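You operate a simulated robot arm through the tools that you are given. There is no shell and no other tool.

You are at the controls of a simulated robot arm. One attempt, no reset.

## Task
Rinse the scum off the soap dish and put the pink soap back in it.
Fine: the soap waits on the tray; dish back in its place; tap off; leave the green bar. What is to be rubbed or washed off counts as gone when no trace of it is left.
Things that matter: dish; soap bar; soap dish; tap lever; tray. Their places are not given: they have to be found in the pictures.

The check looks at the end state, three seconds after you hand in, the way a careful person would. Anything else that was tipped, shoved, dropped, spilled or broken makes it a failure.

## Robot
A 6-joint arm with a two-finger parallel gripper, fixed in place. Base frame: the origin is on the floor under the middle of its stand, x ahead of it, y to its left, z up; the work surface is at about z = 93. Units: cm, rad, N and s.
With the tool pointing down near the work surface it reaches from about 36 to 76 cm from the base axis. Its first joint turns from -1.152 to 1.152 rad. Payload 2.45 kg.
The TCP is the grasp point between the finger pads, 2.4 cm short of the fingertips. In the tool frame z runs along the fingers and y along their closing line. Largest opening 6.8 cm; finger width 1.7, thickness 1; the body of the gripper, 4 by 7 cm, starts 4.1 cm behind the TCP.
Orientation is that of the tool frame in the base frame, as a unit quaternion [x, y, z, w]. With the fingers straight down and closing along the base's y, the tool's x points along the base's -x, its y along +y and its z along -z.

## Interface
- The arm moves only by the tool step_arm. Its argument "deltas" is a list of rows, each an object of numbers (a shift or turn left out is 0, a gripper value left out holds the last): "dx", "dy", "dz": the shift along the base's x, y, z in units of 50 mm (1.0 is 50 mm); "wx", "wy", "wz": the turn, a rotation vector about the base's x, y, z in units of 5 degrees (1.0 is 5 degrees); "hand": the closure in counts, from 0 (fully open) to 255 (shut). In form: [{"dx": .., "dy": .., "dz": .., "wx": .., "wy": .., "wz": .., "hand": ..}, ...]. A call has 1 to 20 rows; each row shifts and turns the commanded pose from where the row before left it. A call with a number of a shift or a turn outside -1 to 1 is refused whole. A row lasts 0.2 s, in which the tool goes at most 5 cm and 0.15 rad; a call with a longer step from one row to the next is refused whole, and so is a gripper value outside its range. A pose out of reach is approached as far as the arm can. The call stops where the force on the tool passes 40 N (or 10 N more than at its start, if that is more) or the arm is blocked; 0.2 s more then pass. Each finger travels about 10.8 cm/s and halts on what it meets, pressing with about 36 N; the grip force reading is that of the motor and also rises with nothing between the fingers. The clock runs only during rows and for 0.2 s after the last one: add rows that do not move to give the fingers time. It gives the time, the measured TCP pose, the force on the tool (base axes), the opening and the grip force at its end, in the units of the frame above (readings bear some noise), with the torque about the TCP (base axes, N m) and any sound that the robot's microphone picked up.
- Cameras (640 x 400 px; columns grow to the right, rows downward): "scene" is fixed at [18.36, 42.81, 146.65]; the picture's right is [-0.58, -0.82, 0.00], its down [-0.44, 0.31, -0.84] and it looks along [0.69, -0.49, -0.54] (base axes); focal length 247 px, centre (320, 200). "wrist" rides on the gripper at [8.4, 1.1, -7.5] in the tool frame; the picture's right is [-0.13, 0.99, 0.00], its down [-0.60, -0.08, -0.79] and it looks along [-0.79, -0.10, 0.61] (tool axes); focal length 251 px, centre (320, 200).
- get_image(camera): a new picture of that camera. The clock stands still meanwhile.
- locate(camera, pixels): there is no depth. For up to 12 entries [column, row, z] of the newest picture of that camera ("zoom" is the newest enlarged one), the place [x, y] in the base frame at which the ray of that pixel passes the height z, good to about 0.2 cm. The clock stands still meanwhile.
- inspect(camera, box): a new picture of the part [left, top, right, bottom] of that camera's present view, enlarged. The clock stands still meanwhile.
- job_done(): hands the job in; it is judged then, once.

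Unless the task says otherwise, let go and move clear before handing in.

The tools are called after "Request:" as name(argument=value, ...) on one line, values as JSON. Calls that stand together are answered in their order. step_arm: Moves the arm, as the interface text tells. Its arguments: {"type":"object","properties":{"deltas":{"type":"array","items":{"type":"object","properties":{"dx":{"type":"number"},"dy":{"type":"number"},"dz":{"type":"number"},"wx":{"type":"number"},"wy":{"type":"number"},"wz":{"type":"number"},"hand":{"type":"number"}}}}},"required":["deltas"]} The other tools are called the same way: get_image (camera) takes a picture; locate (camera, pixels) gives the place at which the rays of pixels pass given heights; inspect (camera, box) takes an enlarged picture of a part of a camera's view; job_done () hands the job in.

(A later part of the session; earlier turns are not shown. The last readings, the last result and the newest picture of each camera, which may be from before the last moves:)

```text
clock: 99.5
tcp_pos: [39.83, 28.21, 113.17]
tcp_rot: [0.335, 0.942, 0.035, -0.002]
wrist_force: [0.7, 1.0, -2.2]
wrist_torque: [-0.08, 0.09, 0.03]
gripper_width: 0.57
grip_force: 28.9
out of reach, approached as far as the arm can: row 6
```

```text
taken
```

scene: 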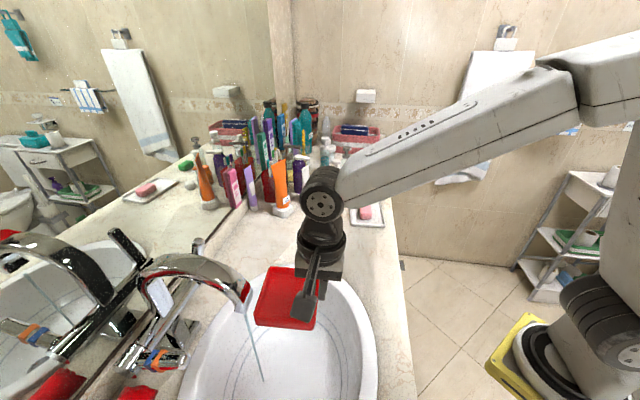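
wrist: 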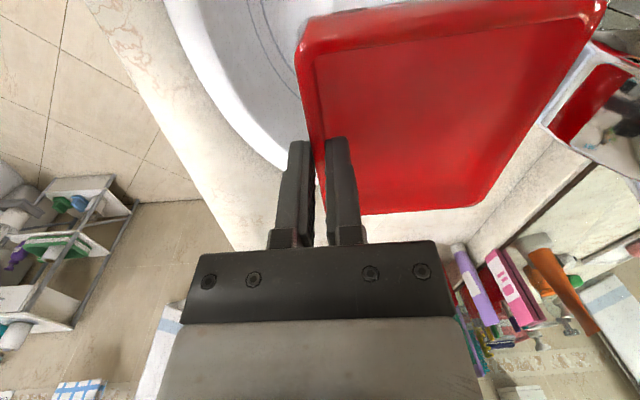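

The dish is level except for about 4 degrees of leftover tilt (quaternion z = 0.035). I'll correct this and carry it back to above its place.

Request:
step_arm(deltas=[{"wx": -0.827, "wy": 0.27}, {"dx": 0.5138, "dy": -0.4484}, {"dx": 0.5138, "dy": -0.4484}, {"dx": 0.5138, "dy": -0.4484}, {"dx": 0.5138, "dy": -0.4484}, {"dx": 0.5138, "dy": -0.4484}, {"dx": 0.5138, "dy": -0.4484}, {"dx": 0.5138, "dy": -0.4484}, {"dx": 0.5138, "dy": -0.4484}, {"dx": 0.5138, "dy": -0.4484}, {"dx": 0.5138, "dy": -0.4484}, {}, {}])

Request:
get_image(camera="wrist")

Request:
inspect(camera="scene", box=[270, 150, 400, 260])

```text
clock: 102.3
tcp_pos: [65.94, 5.48, 113.01]
tcp_rot: [0.335, 0.942, -0.004, 0.0]
wrist_force: [-0.1, -0.2, -1.8]
wrist_torque: [-0.08, 0.07, -0.01]
gripper_width: 0.55
grip_force: 29.0
```

```text
taken
```

wrist: 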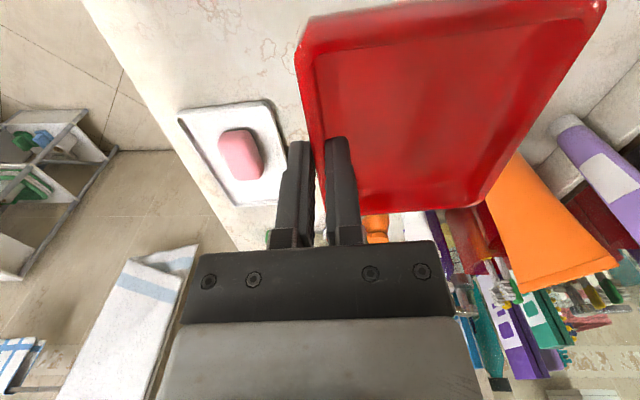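

```text
3.64 times, centred on (335, 205) of scene
```

zoom: 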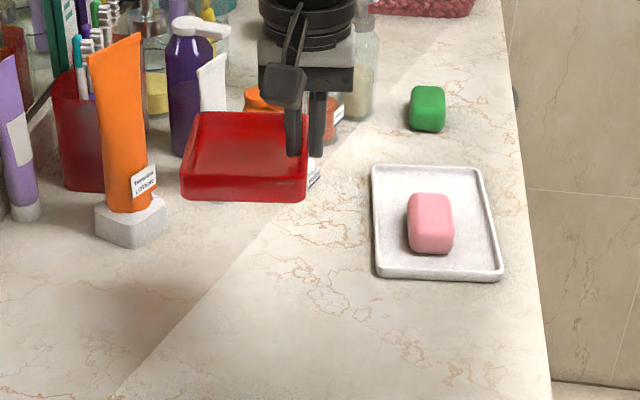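

I'm over the original spot, 0.4 cm off the grip position (65.52,5.79). I'll correct, lower to just above the counter, and compare with the original picture.

Request:
step_arm(deltas=[{"dx": -0.084, "dy": 0.062, "dz": -0.7}, {"dz": -0.8}, {"dz": -0.7}, {"dz": -0.5}, {"dz": -0.3}, {}, {}])

Request:
get_image(camera="wrist")

Request:
inspect(camera="scene", box=[280, 190, 370, 260])

```text
clock: 103.9
tcp_pos: [65.05, 5.82, 97.89]
tcp_rot: [0.334, 0.942, -0.003, 0.0]
wrist_force: [-0.7, -1.7, -2.4]
wrist_torque: [-0.04, 0.06, 0.01]
gripper_width: 0.56
grip_force: 28.6
```

```text
taken
```

wrist: 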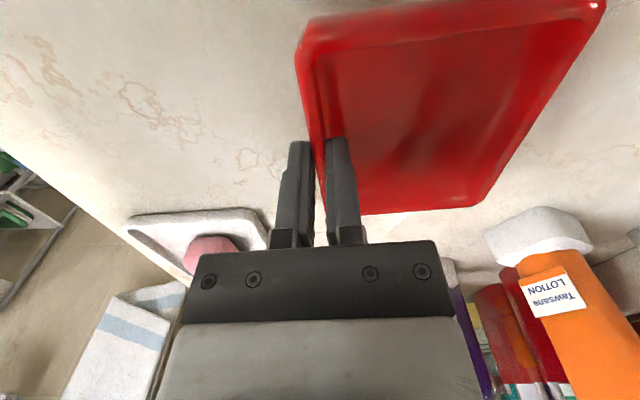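

```text
5.71 times, centred on (325, 225) of scene
```

zoom: 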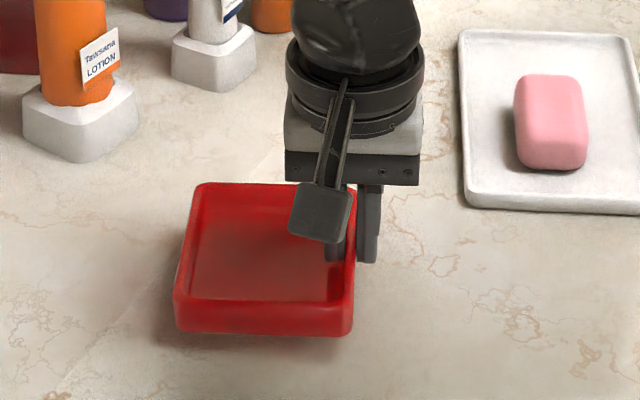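

The dish is about 1.3 cm above its spot. The position readings scatter a bit, so I'll take repeated readings to average.

Request:
step_arm(deltas=[{}])

Request:
step_arm(deltas=[{}])

Request:
step_arm(deltas=[{}])

Request:
step_arm(deltas=[{}])

```text
clock: 104.3
tcp_pos: [64.91, 5.85, 98.05]
tcp_rot: [0.334, 0.942, -0.003, 0.0]
wrist_force: [0.1, 0.7, -2.0]
wrist_torque: [-0.07, 0.05, 0.02]
gripper_width: 0.54
grip_force: 28.8
```

```text
clock: 104.7
tcp_pos: [64.88, 5.94, 98.09]
tcp_rot: [0.335, 0.942, -0.003, 0.0]
wrist_force: [-0.3, -0.1, -1.9]
wrist_torque: [-0.09, 0.08, 0.0]
gripper_width: 0.56
grip_force: 28.1
```

```text
clock: 105.1
tcp_pos: [65.04, 5.92, 97.95]
tcp_rot: [0.335, 0.942, -0.003, 0.0]
wrist_force: [0.1, -0.2, -1.8]
wrist_torque: [-0.07, 0.04, 0.01]
gripper_width: 0.55
grip_force: 28.1
```

```text
clock: 105.5
tcp_pos: [65.0, 5.9, 98.01]
tcp_rot: [0.335, 0.942, -0.002, 0.0]
wrist_force: [-0.2, -0.4, -2.0]
wrist_torque: [-0.09, 0.07, -0.01]
gripper_width: 0.55
grip_force: 28.2
```

The averaged position is (64.97,5.88) against the grip position (65.54,5.77). I'll correct by 0.55 cm and creep down to contact.

Request:
step_arm(deltas=[{"dx": 0.11, "dy": -0.022}, {"dz": -0.12}, {"dz": -0.08}, {}, {}])

Request:
step_arm(deltas=[{"dz": -0.04}, {}])

Request:
inspect(camera="scene", box=[280, 190, 370, 260])

```text
clock: 106.7
tcp_pos: [65.6, 5.76, 97.19]
tcp_rot: [0.335, 0.942, -0.003, 0.0]
wrist_force: [-0.3, 0.4, -2.0]
wrist_torque: [-0.06, 0.07, 0.04]
gripper_width: 0.57
grip_force: 28.3
```

```text
clock: 107.3
tcp_pos: [65.71, 5.85, 96.94]
tcp_rot: [0.334, 0.943, -0.003, 0.0]
wrist_force: [1.4, 0.0, -2.4]
wrist_torque: [-0.07, 0.05, 0.02]
gripper_width: 0.56
grip_force: 28.1
```

```text
5.71 times, centred on (325, 225) of scene
```

zoom: 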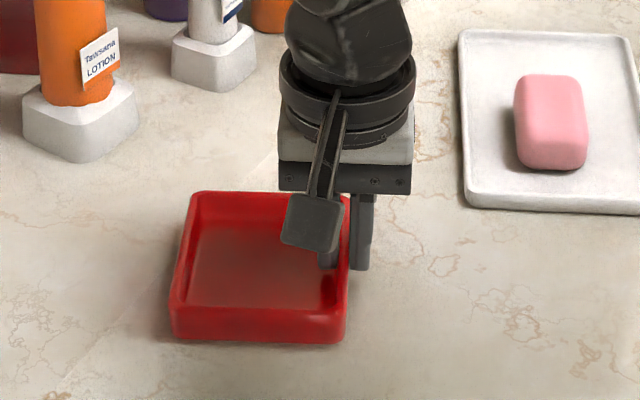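

The dish's outline nearly coincides with the original (corners at (190,193), (343,343)). I'll creep the last few millimetres to contact.

Request:
step_arm(deltas=[{"dz": -0.04}, {}])

Request:
step_arm(deltas=[{"dz": -0.03}, {}])

Request:
step_arm(deltas=[{"dz": -0.03}, {}])

```text
clock: 107.9
tcp_pos: [65.61, 5.94, 96.83]
tcp_rot: [0.335, 0.942, -0.003, 0.0]
wrist_force: [0.0, -0.3, -0.4]
wrist_torque: [0.0, -0.04, -0.06]
gripper_width: 0.54
grip_force: 27.9
```

```text
clock: 108.5
tcp_pos: [65.72, 5.92, 96.75]
tcp_rot: [0.334, 0.942, -0.002, 0.001]
wrist_force: [-2.6, 0.3, 11.7]
wrist_torque: [-0.37, -0.46, -0.01]
gripper_width: 0.57
grip_force: 28.8
```

```text
clock: 109.1
tcp_pos: [65.72, 5.82, 96.48]
tcp_rot: [0.335, 0.942, -0.003, 0.0]
wrist_force: [-5.8, -5.4, 16.7]
wrist_torque: [0.0, 0.15, 0.0]
gripper_width: 0.54
grip_force: 28.1
```

Contact is at 17 N, so the dish is down. I'll release and rise, then compare with the starting pictures.

Request:
step_arm(deltas=[{"dz": 0.02}, {"hand": 130}, {}, {}, {"dz": 0.3}, {"dz": 0.6}, {"dz": 0.9}, {}])

Request:
get_image(camera="wrist")

Request:
inspect(camera="scene", box=[270, 180, 400, 260])

Request:
inspect(camera="scene", box=[290, 215, 340, 255])

```text
clock: 110.9
tcp_pos: [65.97, 5.85, 105.53]
tcp_rot: [0.334, 0.943, -0.003, -0.001]
wrist_force: [-0.4, -0.1, 0.2]
wrist_torque: [-0.03, 0.01, -0.01]
gripper_width: 3.34
grip_force: 0.0
```

```text
taken
```

wrist: 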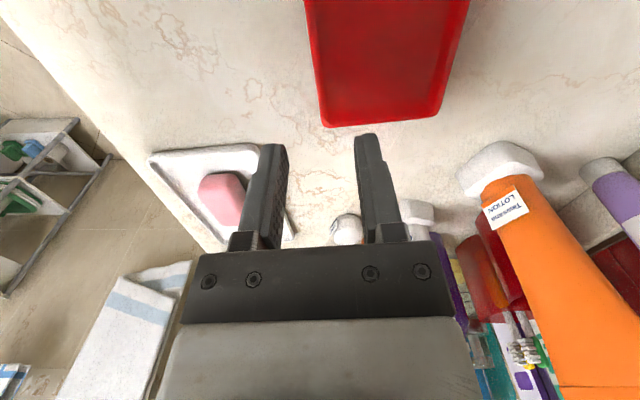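

```text
4.92 times, centred on (335, 220) of scene
```

zoom: 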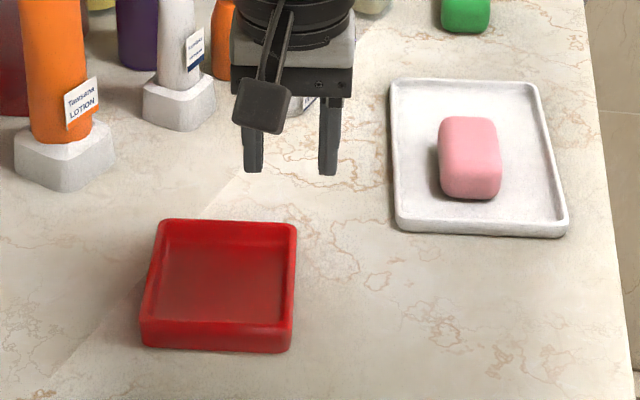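

```text
10.00 times, centred on (315, 235) of scene
```

zoom: 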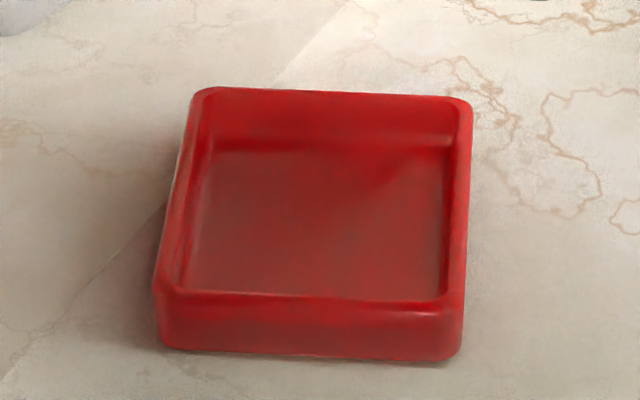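

The dish stands within about 0.3 cm of its original place and looks clean all over. I'll inspect its floor from above, including where the finger was, before shutting the tap.

Request:
step_arm(deltas=[{"dx": -0.3, "dy": 0.35, "dz": 0.6}, {"dx": -0.4, "dy": 0.45, "dz": 0.6}, {"dz": 0.7}, {}])

Request:
get_image(camera="wrist")

Request:
inspect(camera="wrist", box=[270, 0, 390, 110])

```text
clock: 111.9
tcp_pos: [62.23, 9.85, 115.03]
tcp_rot: [0.335, 0.942, -0.003, 0.0]
wrist_force: [-0.1, 0.2, 0.1]
wrist_torque: [-0.06, -0.03, 0.02]
gripper_width: 3.35
grip_force: 0.1
```

```text
taken
```

wrist: 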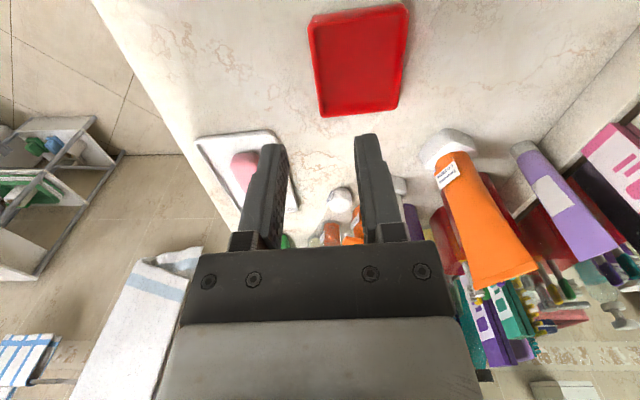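

```text
3.64 times, centred on (330, 55) of wrist
```

zoom: 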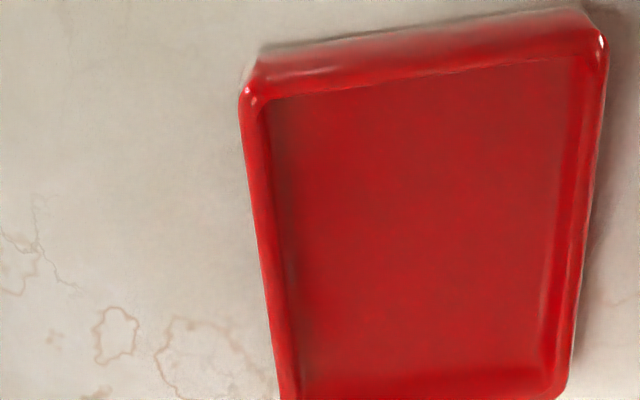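

The dish is spotless. Now the tap: I'll turn the tool back towards the mirror and return to in front of the plain lever with closed fingers.

Request:
step_arm(deltas=[{"dx": -0.047, "dy": 0.267, "dz": 0.133, "wz": 1, "hand": 255}, {"dx": -0.047, "dy": 0.267, "dz": 0.133, "wz": 1}, {"dx": -0.047, "dy": 0.267, "dz": 0.133, "wz": 1}, {"dx": -0.047, "dy": 0.267, "dz": 0.133, "wz": 1}, {"dx": -0.047, "dy": 0.267, "dz": 0.133, "wz": 1}, {"dx": -0.047, "dy": 0.267, "dz": 0.133, "wz": 1}, {"dx": -0.047, "dy": 0.267, "dz": 0.133, "wz": 1}, {"dx": -0.047, "dy": 0.267, "dz": 0.133, "wz": 1}, {"dx": -0.047, "dy": 0.267, "dz": 0.133, "wz": 1}, {"dx": -0.047, "dy": 0.267, "dz": 0.133, "wz": 1}, {"dx": -0.047, "dy": 0.267, "dz": 0.133, "wz": 1}, {"dx": -0.047, "dy": 0.267, "dz": 0.133, "wz": 1}, {"dx": -0.047, "dy": 0.267, "dz": 0.133, "wz": 1}, {"dx": -0.047, "dy": 0.267, "dz": 0.133, "wz": 1}, {"dx": -0.047, "dy": 0.267, "dz": 0.133, "wz": 1}, {"dx": -0.047, "dy": 0.267, "dz": 0.133, "wz": 1}, {"dx": -0.047, "dy": 0.267, "dz": 0.133, "wz": 1}, {"dx": -0.047, "dy": 0.267, "dz": 0.133, "wz": 1}, {}])

Request:
step_arm(deltas=[{"wx": 0.777, "wy": -0.63}, {"wx": 0.777, "wy": -0.63}, {"wx": 0.777, "wy": -0.63}, {"wx": 0.777, "wy": -0.63}, {"wx": 0.777, "wy": -0.63}, {"wx": 0.777, "wy": -0.63}, {"wx": 0.777, "wy": -0.63}, {"wx": 0.777, "wy": -0.63}, {"wx": 0.777, "wy": -0.63}, {"wx": 0.777, "wy": -0.63}, {"wx": 0.777, "wy": -0.63}, {}])

Request:
get_image(camera="wrist")

Request:
get_image(camera="scene")

```text
clock: 115.9
tcp_pos: [57.82, 34.02, 126.9]
tcp_rot: [-0.431, 0.902, -0.002, 0.002]
wrist_force: [0.1, -0.1, 0.7]
wrist_torque: [-0.02, 0.02, -0.05]
gripper_width: 0.0
grip_force: 23.7
```

```text
clock: 118.5
tcp_pos: [57.86, 33.89, 126.96]
tcp_rot: [-0.38, 0.801, 0.198, 0.419]
wrist_force: [0.7, 1.0, -0.4]
wrist_torque: [0.0, -0.03, 0.0]
gripper_width: 0.0
grip_force: 23.9
```

```text
taken
```

wrist: 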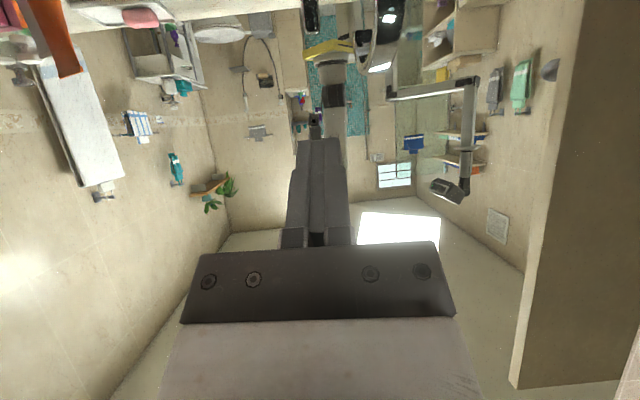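

```text
taken
```

scene: 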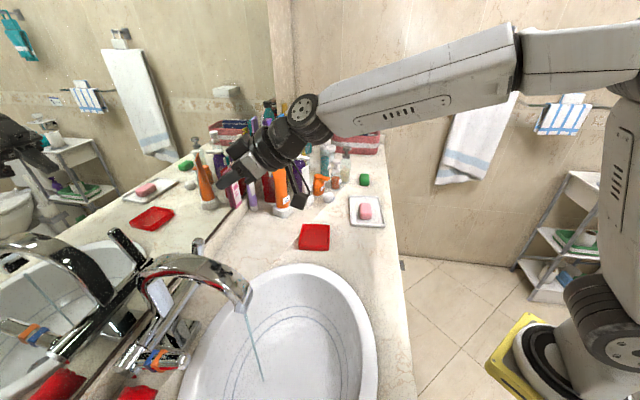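

I'm in line with the lever, above and in front of it. Now I'll descend to pushing height and look.

Request:
step_arm(deltas=[{"dz": -0.775}, {"dz": -0.775}, {"dz": -0.775}, {"dz": -0.775}, {}])

Request:
get_image(camera="wrist")

Request:
inspect(camera="scene", box=[120, 190, 300, 320])

```text
clock: 119.7
tcp_pos: [57.88, 33.8, 111.5]
tcp_rot: [-0.38, 0.801, 0.197, 0.418]
wrist_force: [0.2, -0.3, 0.0]
wrist_torque: [0.0, 0.02, -0.03]
gripper_width: 0.0
grip_force: 24.0
```

```text
taken
```

wrist: 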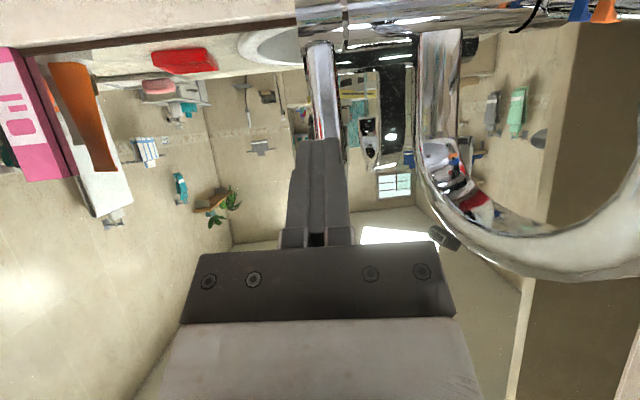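

```text
3.08 times, centred on (210, 255) of scene
```

zoom: 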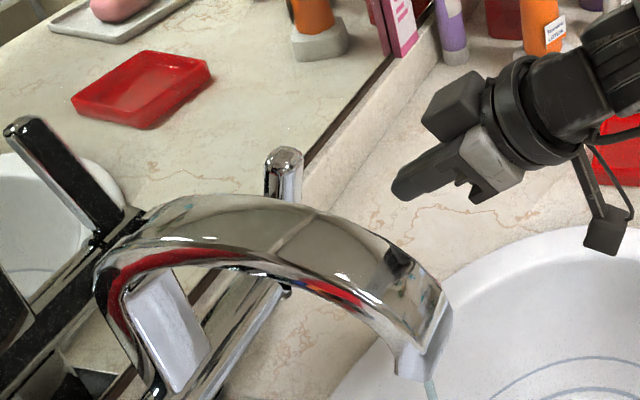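

The lever leans forward to about 67 degrees, in line with the fingers. I'll advance to just before contact, then push it back in small steps.

Request:
step_arm(deltas=[{"dx": 0.27, "dy": 0.335}, {"dx": 0.27, "dy": 0.335}, {"dx": 0.27, "dy": 0.335}, {}])

Request:
step_arm(deltas=[{"dx": 0.06, "dy": 0.075}, {"dx": 0.06, "dy": 0.075}, {}])

Request:
get_image(camera="wrist")

Request:
inspect(camera="scene", box=[120, 190, 300, 320])

```text
clock: 120.7
tcp_pos: [61.98, 39.06, 111.53]
tcp_rot: [-0.379, 0.801, 0.198, 0.419]
wrist_force: [-0.4, 0.3, 0.2]
wrist_torque: [0.01, -0.01, -0.01]
gripper_width: 0.01
grip_force: 23.4
```

```text
clock: 121.5
tcp_pos: [62.31, 39.79, 111.7]
tcp_rot: [-0.38, 0.801, 0.198, 0.418]
wrist_force: [-0.3, -0.7, 0.0]
wrist_torque: [-0.04, 0.01, -0.01]
gripper_width: 0.0
grip_force: 23.7
```

```text
taken
```

wrist: 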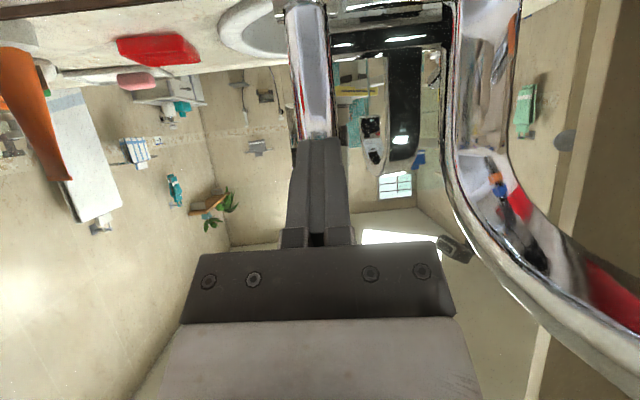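

```text
3.08 times, centred on (210, 255) of scene
```

zoom: 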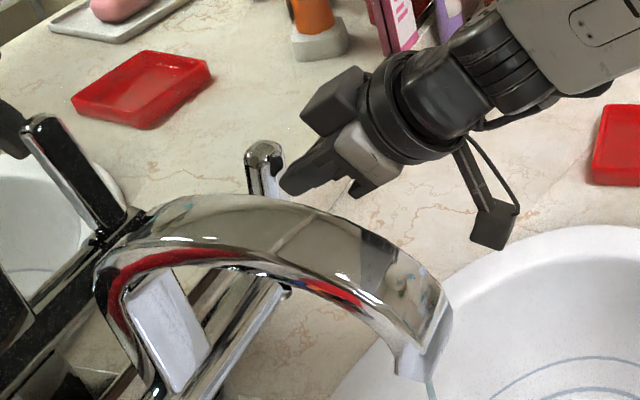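

The fingers are pushing the lever back (tip now at zoom (265,150), originally about (234,145)). I'll continue in small steps.

Request:
step_arm(deltas=[{"dx": 0.063, "dy": 0.078}, {"dx": 0.063, "dy": 0.078}, {}])

Request:
inspect(camera="scene", box=[120, 190, 300, 320])

Request:
inspect(camera="scene", box=[160, 240, 380, 400])

```text
clock: 122.3
tcp_pos: [63.11, 40.67, 111.69]
tcp_rot: [-0.38, 0.801, 0.198, 0.418]
wrist_force: [-0.1, -0.1, 0.5]
wrist_torque: [-0.04, 0.03, -0.03]
gripper_width: 0.01
grip_force: 23.1
```

```text
3.08 times, centred on (210, 255) of scene
```

zoom: 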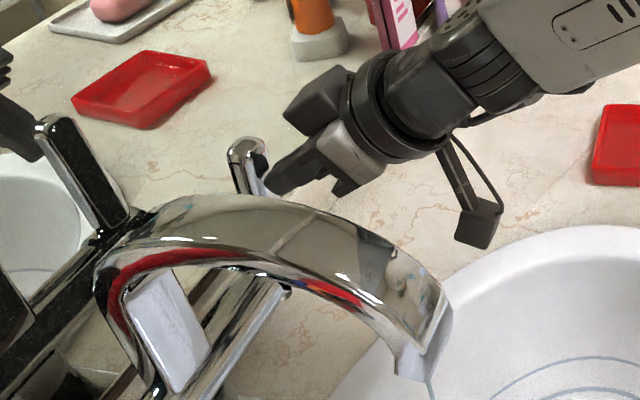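

```text
2.50 times, centred on (270, 320) of scene
```

zoom: 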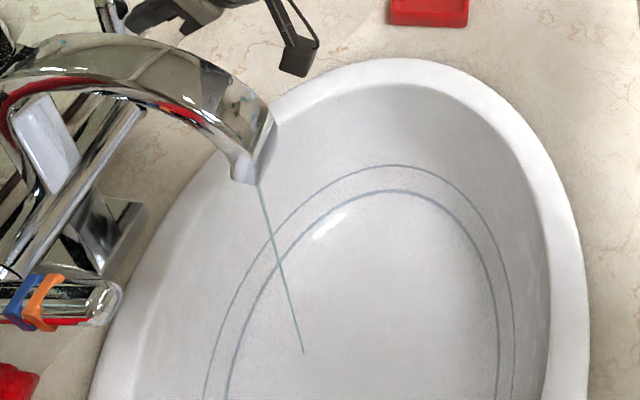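

The stream has thinned and the lever tip is at (247,148). I'll push on in smaller steps until the water stops and the lever meets its stop.

Request:
step_arm(deltas=[{"dx": 0.05, "dy": 0.062}, {"dx": 0.05, "dy": 0.062}, {}])

Request:
inspect(camera="scene", box=[120, 190, 300, 320])

Request:
inspect(camera="scene", box=[160, 240, 380, 400])

```text
clock: 123.1
tcp_pos: [63.55, 41.28, 111.57]
tcp_rot: [-0.379, 0.802, 0.197, 0.418]
wrist_force: [-3.3, -4.9, 2.2]
wrist_torque: [-0.01, 0.0, -0.07]
gripper_width: 0.01
grip_force: 23.5
```

```text
3.08 times, centred on (210, 255) of scene
```

zoom: 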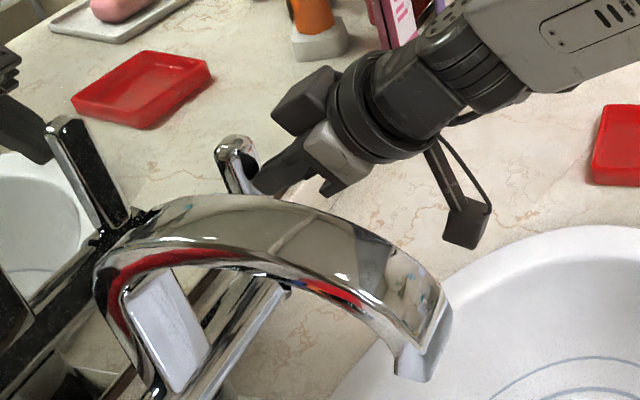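

```text
2.50 times, centred on (270, 320) of scene
```

zoom: 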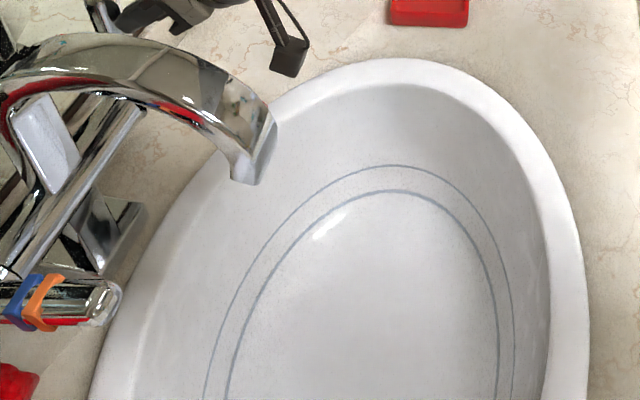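

The water has stopped and the lever tip is at (237,145), right at its original place, with force starting to build. One last small nudge to seat it on its stop.

Request:
step_arm(deltas=[{"dx": 0.025, "dy": 0.031}, {}])

Request:
inspect(camera="scene", box=[120, 220, 220, 282])

```text
clock: 123.7
tcp_pos: [63.57, 41.27, 111.78]
tcp_rot: [-0.38, 0.801, 0.198, 0.419]
wrist_force: [-17.2, -16.9, 5.7]
wrist_torque: [-0.08, 0.0, -0.09]
gripper_width: 0.0
grip_force: 23.7
```

```text
6.40 times, centred on (170, 251) of scene
```

zoom: 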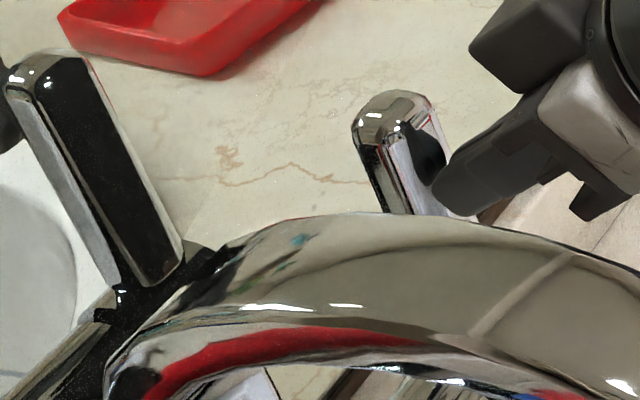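

The lever is back on its stop exactly as in the first picture and the tap is off. I'll retreat, level the tool, and head for the soap on the tray.

Request:
step_arm(deltas=[{"dx": -0.3, "dy": -0.37}, {"dx": -0.5, "dy": -0.6}, {"dz": 0.3, "wx": -0.777, "wy": 0.63}, {"dz": 0.3, "wx": -0.777, "wy": 0.63}, {"dz": 0.3, "wx": -0.777, "wy": 0.63}, {"dz": 0.3, "wx": -0.777, "wy": 0.63}, {"dz": 0.3, "wx": -0.777, "wy": 0.63}, {"dz": 0.3, "wx": -0.777, "wy": 0.63}, {"dz": 0.3, "wx": -0.777, "wy": 0.63}, {"dz": 0.3, "wx": -0.777, "wy": 0.63}, {"dz": 0.3, "wx": -0.777, "wy": 0.63}, {"dz": 0.3, "wx": -0.777, "wy": 0.63}, {"dz": 0.3, "wx": -0.777, "wy": 0.63}, {}])

Request:
get_image(camera="scene")

Request:
inspect(camera="scene", box=[60, 220, 380, 400])

```text
clock: 126.7
tcp_pos: [58.55, 35.83, 127.27]
tcp_rot: [-0.43, 0.903, -0.003, 0.001]
wrist_force: [0.1, 0.5, -1.1]
wrist_torque: [-0.02, -0.01, -0.03]
gripper_width: 0.0
grip_force: 23.7
out of reach, approached as far as the arm can: row 13
```

```text
taken
```

scene: 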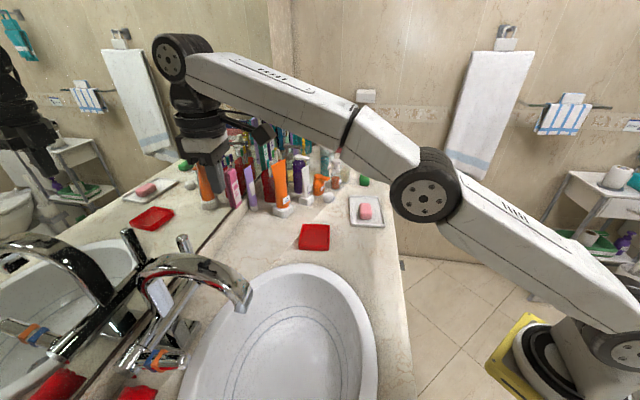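

```text
2.00 times, centred on (220, 310) of scene
```

zoom: 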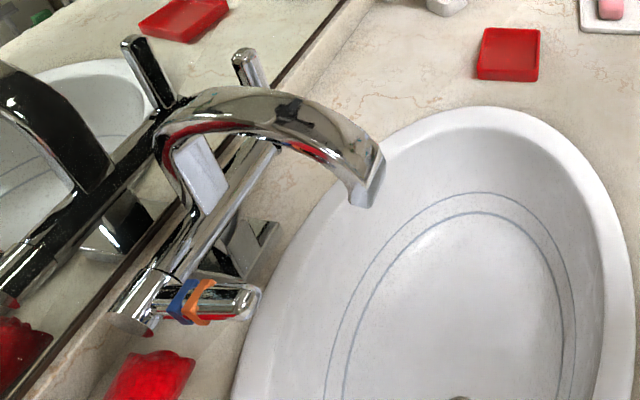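

The tap is dry, both levers stand as at the start, and the dish is in place. Now I travel to above the soap on the tray with the fingers set to 5.2 cm.

Request:
step_arm(deltas=[{"dx": 0.107, "dy": -0.5364, "dz": -0.16, "wz": -1, "hand": 60}, {"dx": 0.107, "dy": -0.5364, "dz": -0.16, "wz": -1}, {"dx": 0.107, "dy": -0.5364, "dz": -0.16, "wz": -1}, {"dx": 0.107, "dy": -0.5364, "dz": -0.16, "wz": -1}, {"dx": 0.107, "dy": -0.5364, "dz": -0.16, "wz": -1}, {"dx": 0.107, "dy": -0.5364, "dz": -0.16, "wz": -1}, {"dx": 0.107, "dy": -0.5364, "dz": -0.16, "wz": -1}, {"dx": 0.107, "dy": -0.5364, "dz": -0.16, "wz": -1}, {"dx": 0.107, "dy": -0.5364, "dz": -0.16, "wz": -1}, {"dx": 0.107, "dy": -0.5364, "dz": -0.16, "wz": -1}, {"dx": 0.107, "dy": -0.5364, "dz": -0.16, "wz": -1}, {"dx": 0.107, "dy": -0.5364, "dz": -0.16, "wz": -1}, {"dx": 0.107, "dy": -0.5364, "dz": -0.16, "wz": -1}, {"dx": 0.107, "dy": -0.5364, "dz": -0.16, "wz": -1}, {"dx": 0.107, "dy": -0.5364, "dz": -0.16, "wz": -1}, {"dx": 0.107, "dy": -0.5364, "dz": -0.16, "wz": -1}, {"dx": 0.107, "dy": -0.5364, "dz": -0.16, "wz": -1}, {"dx": 0.107, "dy": -0.5364, "dz": -0.16, "wz": -1}, {"wz": -0.18}, {}])

Request:
get_image(camera="wrist")

Request:
inspect(camera="scene", box=[290, 140, 420, 260])

```text
clock: 130.9
tcp_pos: [67.97, -12.61, 112.89]
tcp_rot: [0.343, 0.94, -0.003, 0.0]
wrist_force: [0.1, -0.9, -0.3]
wrist_torque: [0.01, 0.01, 0.01]
gripper_width: 5.22
grip_force: 0.0
```

```text
taken
```

wrist: 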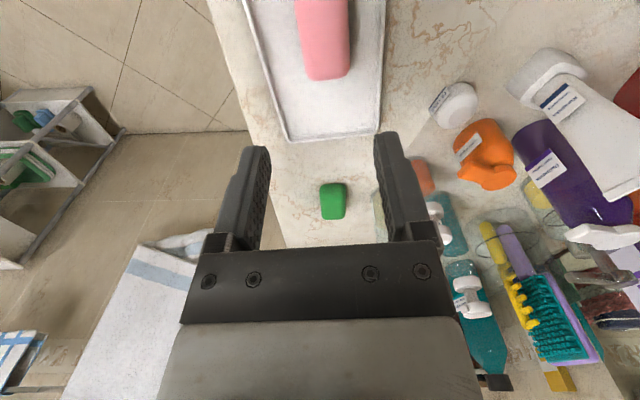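

```text
3.33 times, centred on (355, 200) of scene
```

zoom: 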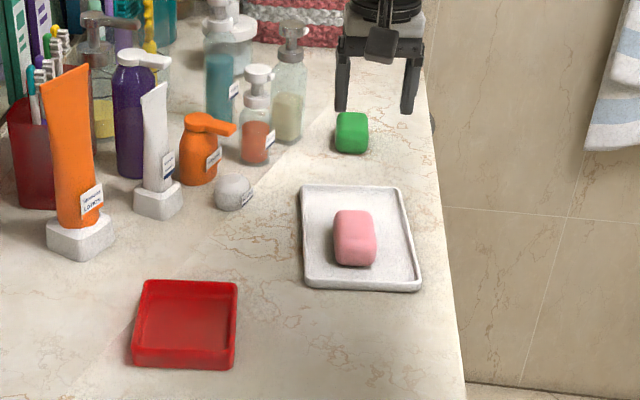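

I'm above the soap. I'll lower partway and compare with the view I had just after releasing it.

Request:
step_arm(deltas=[{"dx": 0.05, "dy": 0.03, "dz": -0.7}, {"dz": -0.6}, {}, {}])

Request:
step_arm(deltas=[{}])

Request:
step_arm(deltas=[{}])

Request:
get_image(camera="wrist")

Request:
locate(camera="wrist", pixels=[[285, 20, 96.3], [348, 18, 96.3], [350, 112, 96.3], [302, 118, 96.3]])

```text
clock: 131.9
tcp_pos: [68.2, -12.59, 106.32]
tcp_rot: [0.342, 0.94, -0.003, -0.001]
wrist_force: [-0.1, 0.9, 0.7]
wrist_torque: [-0.02, -0.03, 0.02]
gripper_width: 5.21
grip_force: 0.1
```

```text
clock: 132.3
tcp_pos: [68.27, -12.6, 106.49]
tcp_rot: [0.342, 0.94, -0.003, 0.0]
wrist_force: [0.2, 0.1, -0.6]
wrist_torque: [0.02, -0.01, 0.0]
gripper_width: 5.19
grip_force: 0.1
```

```text
clock: 132.7
tcp_pos: [68.24, -12.54, 106.37]
tcp_rot: [0.342, 0.94, -0.002, 0.0]
wrist_force: [0.6, -0.5, -0.2]
wrist_torque: [0.0, 0.01, 0.01]
gripper_width: 5.19
grip_force: 0.1
```

```text
taken
```

wrist: 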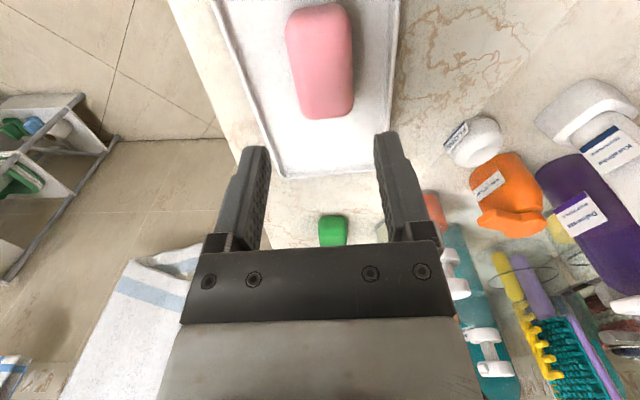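

```text
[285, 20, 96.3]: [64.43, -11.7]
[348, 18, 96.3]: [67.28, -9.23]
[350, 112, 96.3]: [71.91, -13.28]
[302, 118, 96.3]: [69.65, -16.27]
```

The soap is centred under the tool. I'll lower to the same height at which I released it and close.

Request:
step_arm(deltas=[{"dz": -0.6}, {"dz": -0.6}, {"dz": -0.5}, {"dz": -0.24}, {}])

Request:
inspect(camera="scene", box=[345, 185, 395, 235])

```text
clock: 133.9
tcp_pos: [68.49, -12.32, 96.59]
tcp_rot: [0.343, 0.939, -0.002, 0.0]
wrist_force: [-0.4, -0.1, -0.8]
wrist_torque: [-0.02, -0.02, 0.01]
gripper_width: 5.2
grip_force: 0.1
```

```text
8.00 times, centred on (370, 210) of scene
```

zoom: 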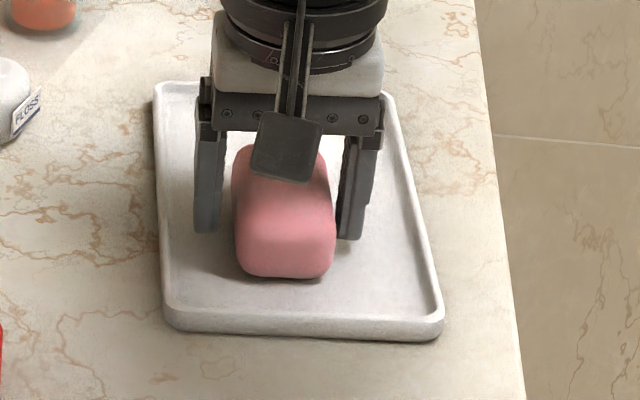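

The soap is between the fingers, slightly nearer the right one; I'll shift 0.15 cm and close.

Request:
step_arm(deltas=[{"dx": -0.019, "dy": -0.023}, {"hand": 200}, {}, {}, {}])

Request:
step_arm(deltas=[{"dz": 0.15}, {"dz": 0.4}, {"dz": 0.6}, {"dz": 0.8}, {}])

Request:
get_image(camera="wrist")

Request:
inspect(camera="scene", box=[290, 140, 420, 260])

```text
clock: 135.1
tcp_pos: [68.35, -12.51, 96.69]
tcp_rot: [0.342, 0.94, -0.002, 0.0]
wrist_force: [0.4, -0.5, 0.3]
wrist_torque: [-0.05, -0.01, 0.01]
gripper_width: 4.24
grip_force: 35.9
```

```text
clock: 136.3
tcp_pos: [68.21, -12.29, 106.41]
tcp_rot: [0.342, 0.94, -0.002, -0.001]
wrist_force: [-0.5, -0.5, -1.3]
wrist_torque: [-0.05, 0.01, -0.04]
gripper_width: 4.25
grip_force: 36.0
```

```text
taken
```

wrist: 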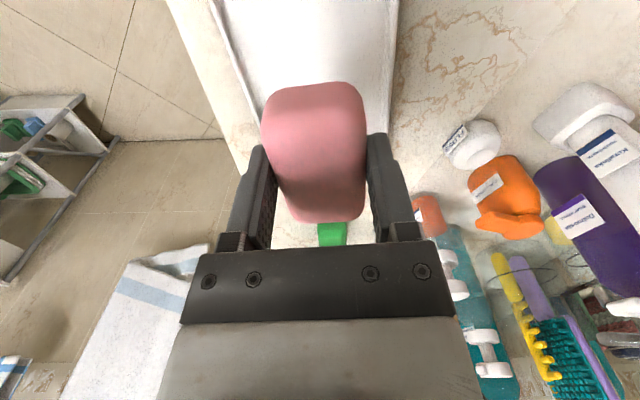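

```text
3.33 times, centred on (355, 200) of scene
```

zoom: 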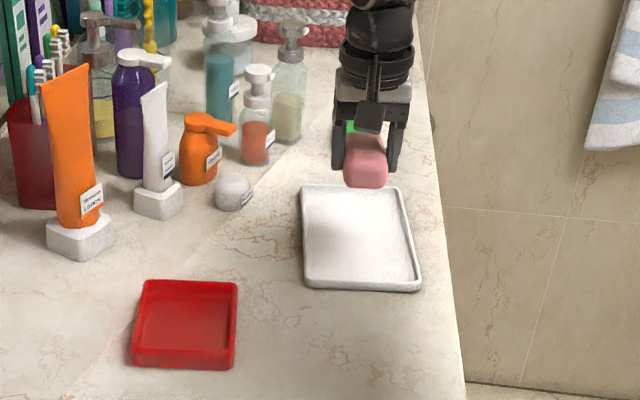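

The soap is held and the tray hasn't moved. I'll carry it over the dish, aiming for the dish centre.

Request:
step_arm(deltas=[{"dy": 0.7247}, {"dy": 0.7247}, {"dy": 0.7247}, {"dy": 0.7247}, {"dy": 0.7247}, {"dx": -0.022, "dy": 0.7247}, {}, {}])

Request:
step_arm(deltas=[{}])

Request:
step_arm(deltas=[{}])

Request:
get_image(camera="wrist")

Request:
inspect(camera="scene", box=[270, 150, 400, 260])

```text
clock: 138.1
tcp_pos: [68.17, 9.19, 106.23]
tcp_rot: [0.343, 0.939, -0.003, -0.001]
wrist_force: [0.2, 0.3, -0.8]
wrist_torque: [0.02, -0.04, 0.04]
gripper_width: 4.22
grip_force: 35.8
```

```text
clock: 138.5
tcp_pos: [68.2, 9.21, 106.16]
tcp_rot: [0.342, 0.94, -0.003, 0.0]
wrist_force: [0.2, 0.8, -0.7]
wrist_torque: [0.01, -0.04, -0.01]
gripper_width: 4.25
grip_force: 36.1
```

```text
clock: 138.9
tcp_pos: [68.18, 9.18, 106.31]
tcp_rot: [0.342, 0.94, -0.003, -0.001]
wrist_force: [-0.1, -0.4, -1.3]
wrist_torque: [0.0, 0.03, 0.0]
gripper_width: 4.23
grip_force: 36.0
```

```text
taken
```

wrist: 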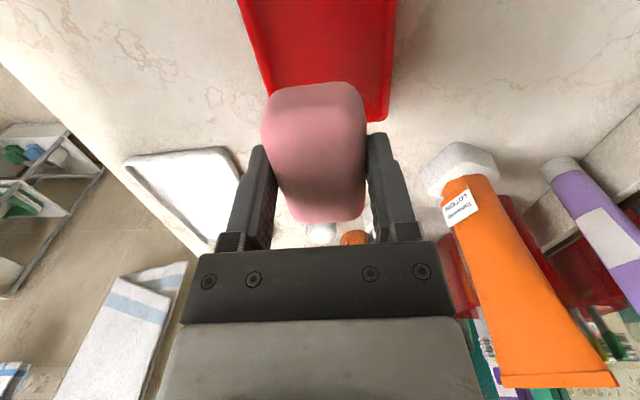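

```text
3.64 times, centred on (335, 205) of scene
```

zoom: 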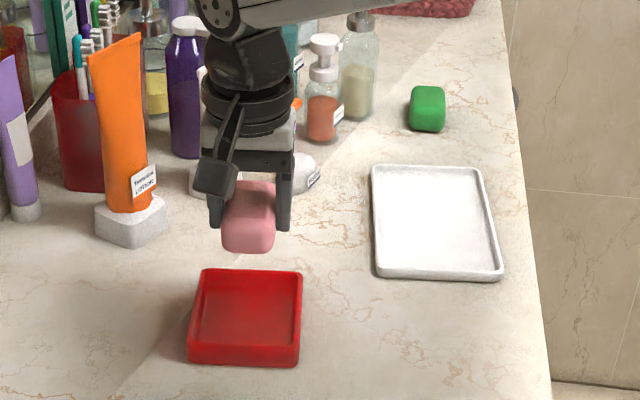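

The dish sits a few pixels to the right of where it was relative to the tool; I'll locate its rim to fix the centre offset.

Request:
inspect(camera="wrist", box=[220, 0, 420, 125])

Request:
locate(camera="wrist", pixels=[[388, 119, 95.5], [397, 3, 95.5], [239, 3, 95.5], [255, 60, 95.5], [392, 60, 95.5]])

```text
3.20 times, centred on (320, 62) of wrist
```

zoom: 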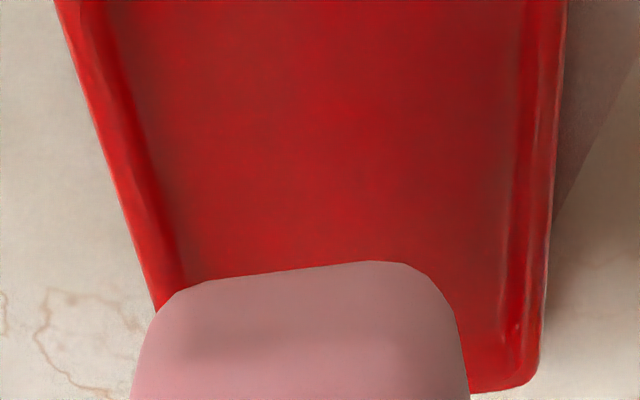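

```text
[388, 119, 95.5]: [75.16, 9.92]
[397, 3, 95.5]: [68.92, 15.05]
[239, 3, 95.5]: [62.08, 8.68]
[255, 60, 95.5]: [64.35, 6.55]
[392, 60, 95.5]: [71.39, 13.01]
```

The dish's mid-line is 0.3 cm further towards the mirror than the tool. I'll shift by that and lower the soap towards the dish floor.

Request:
step_arm(deltas=[{"dx": 0.038, "dy": 0.047}, {"dz": -0.6}, {"dz": -0.6}, {"dz": -0.4}, {}])

Request:
inspect(camera="scene", box=[280, 190, 350, 260])

Request:
get_image(camera="wrist")

```text
clock: 140.1
tcp_pos: [68.32, 9.55, 98.47]
tcp_rot: [0.342, 0.94, -0.002, 0.0]
wrist_force: [0.6, -0.2, -0.2]
wrist_torque: [0.03, 0.01, -0.03]
gripper_width: 4.26
grip_force: 36.2
```

```text
5.71 times, centred on (315, 225) of scene
```

zoom: 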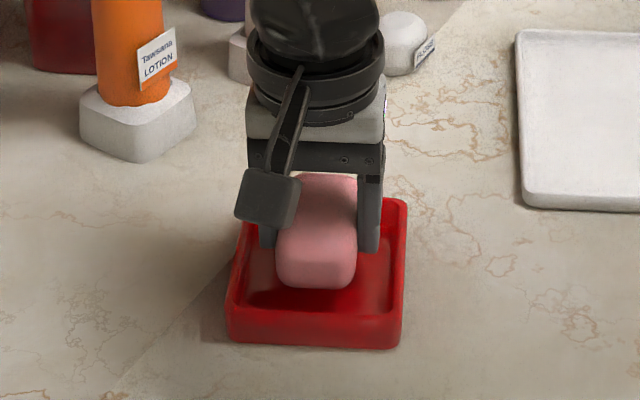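

```text
taken
```

wrist: 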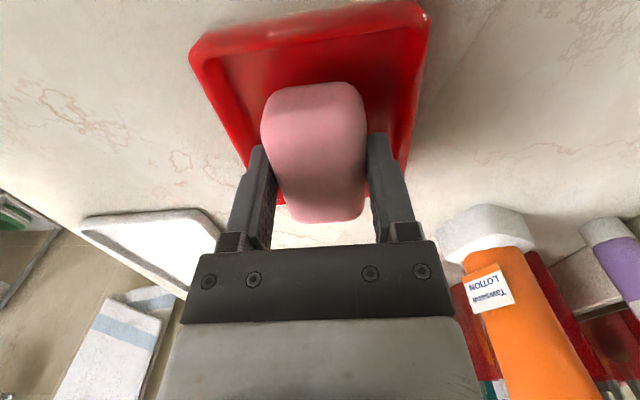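

The soap and both fingers are inside the dish outline. I'll creep down until the soap touches the floor.

Request:
step_arm(deltas=[{"dz": -0.1}, {"dz": -0.08}, {}])

Request:
step_arm(deltas=[{"dz": -0.04}, {"dz": -0.04}, {}])

Request:
step_arm(deltas=[{"dz": -0.03}, {}])

```text
clock: 140.9
tcp_pos: [68.37, 9.53, 97.53]
tcp_rot: [0.342, 0.94, -0.002, 0.0]
wrist_force: [-0.5, 0.7, -1.0]
wrist_torque: [0.05, 0.01, 0.02]
gripper_width: 4.24
grip_force: 35.9
```

```text
clock: 141.7
tcp_pos: [68.35, 9.31, 97.19]
tcp_rot: [0.342, 0.94, -0.002, 0.0]
wrist_force: [0.7, -0.5, -1.2]
wrist_torque: [0.0, -0.03, 0.01]
gripper_width: 4.24
grip_force: 35.7
```

```text
clock: 142.3
tcp_pos: [68.38, 9.32, 96.96]
tcp_rot: [0.341, 0.94, -0.003, 0.0]
wrist_force: [0.8, 0.0, -0.9]
wrist_torque: [0.02, -0.01, 0.0]
gripper_width: 4.24
grip_force: 36.0
```

No contact yet at z=96.96. I'll continue in 1–2 mm steps.

Request:
step_arm(deltas=[{"dz": -0.03}, {}])

Request:
step_arm(deltas=[{"dz": -0.02}, {}])

Request:
inspect(camera="scene", box=[280, 190, 350, 260])

```text
clock: 142.9
tcp_pos: [68.38, 9.55, 96.92]
tcp_rot: [0.341, 0.94, -0.002, 0.0]
wrist_force: [-2.4, 0.8, 7.7]
wrist_torque: [0.21, 0.1, 0.02]
gripper_width: 4.22
grip_force: 36.3
```

```text
clock: 143.5
tcp_pos: [68.54, 9.48, 96.87]
tcp_rot: [0.342, 0.94, -0.001, 0.002]
wrist_force: [2.2, -0.2, 15.2]
wrist_torque: [0.27, 0.22, -0.01]
gripper_width: 4.25
grip_force: 36.0
```

```text
5.71 times, centred on (315, 225) of scene
```

zoom: 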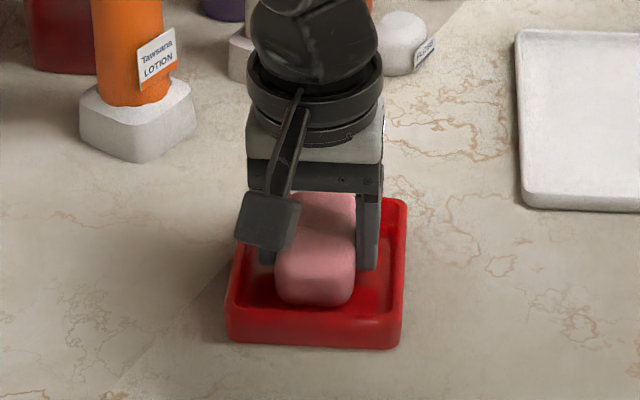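

Contact is at 15 N, so the soap rests on the dish floor. I'll ease off, open only to 5 cm to stay clear of the walls, and rise straight up.

Request:
step_arm(deltas=[{"dz": 0.02}, {"hand": 70}, {}, {}, {"dz": 0.2}, {"dz": 0.4}, {"dz": 0.7}, {"dz": 0.8}, {}])

Request:
get_image(camera="wrist")

Request:
inspect(camera="scene", box=[270, 180, 400, 260])

```text
clock: 145.5
tcp_pos: [68.1, 9.18, 107.5]
tcp_rot: [0.341, 0.94, -0.003, 0.0]
wrist_force: [0.5, 0.9, 0.1]
wrist_torque: [-0.04, 0.02, 0.0]
gripper_width: 4.91
grip_force: 0.0
```

```text
taken
```

wrist: 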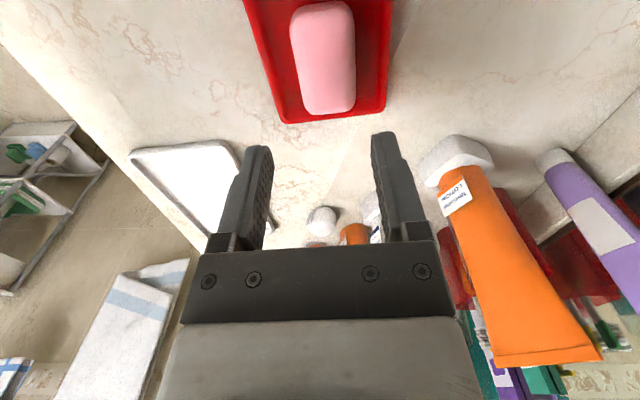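

```text
4.92 times, centred on (335, 220) of scene
```

zoom: 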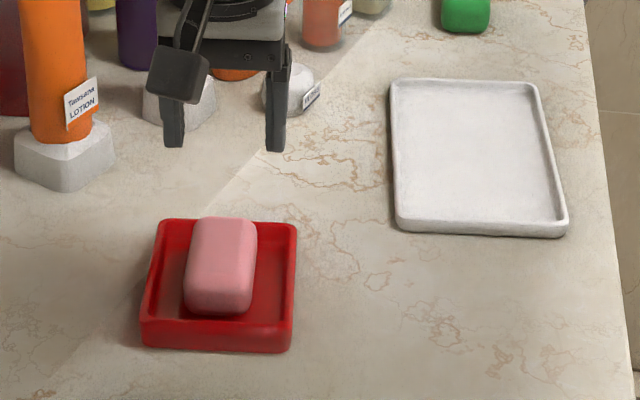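

The soap lies in the clean dish just as at the start. I'll move the arm up and clear, then take a last look at everything.

Request:
step_arm(deltas=[{"dz": 0.9}, {"dz": 0.9}, {"dz": 0.9}, {"dz": 0.9}, {"dz": 0.6}, {"dx": -0.7}, {"dx": -0.8}, {"dx": -0.8}, {"dx": -0.8}, {"dx": -0.5}, {"hand": 0}, {}])

Request:
get_image(camera="scene")

Request:
get_image(camera="wrist")

Request:
inspect(camera="scene", box=[60, 220, 380, 400])

Request:
inspect(camera="scene", box=[180, 100, 400, 260])

```text
clock: 148.1
tcp_pos: [50.32, 9.6, 128.63]
tcp_rot: [0.342, 0.94, -0.004, 0.0]
wrist_force: [0.0, 0.3, 0.7]
wrist_torque: [0.01, 0.04, 0.01]
gripper_width: 6.8
grip_force: 0.1
```

```text
taken
```

scene: 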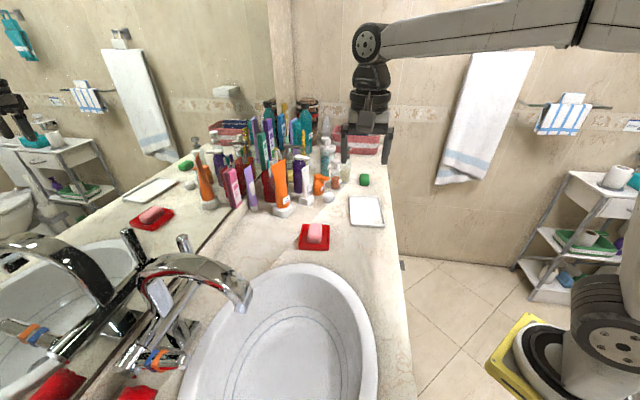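

```text
taken
```

wrist: 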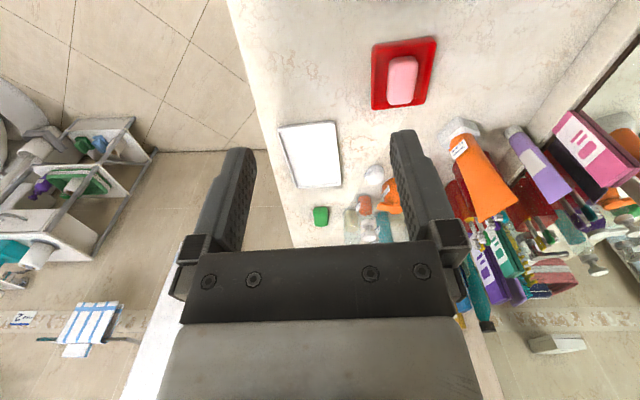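

```text
2.00 times, centred on (220, 310) of scene
```

zoom: 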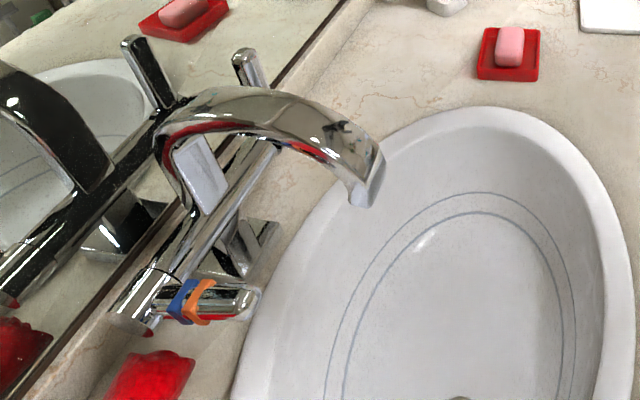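

```text
2.50 times, centred on (290, 180) of scene
```

zoom: 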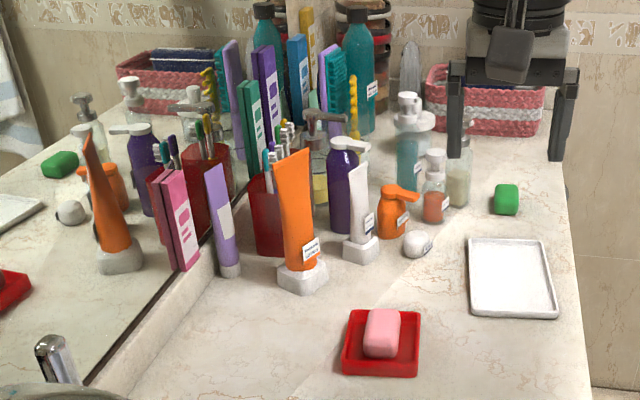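

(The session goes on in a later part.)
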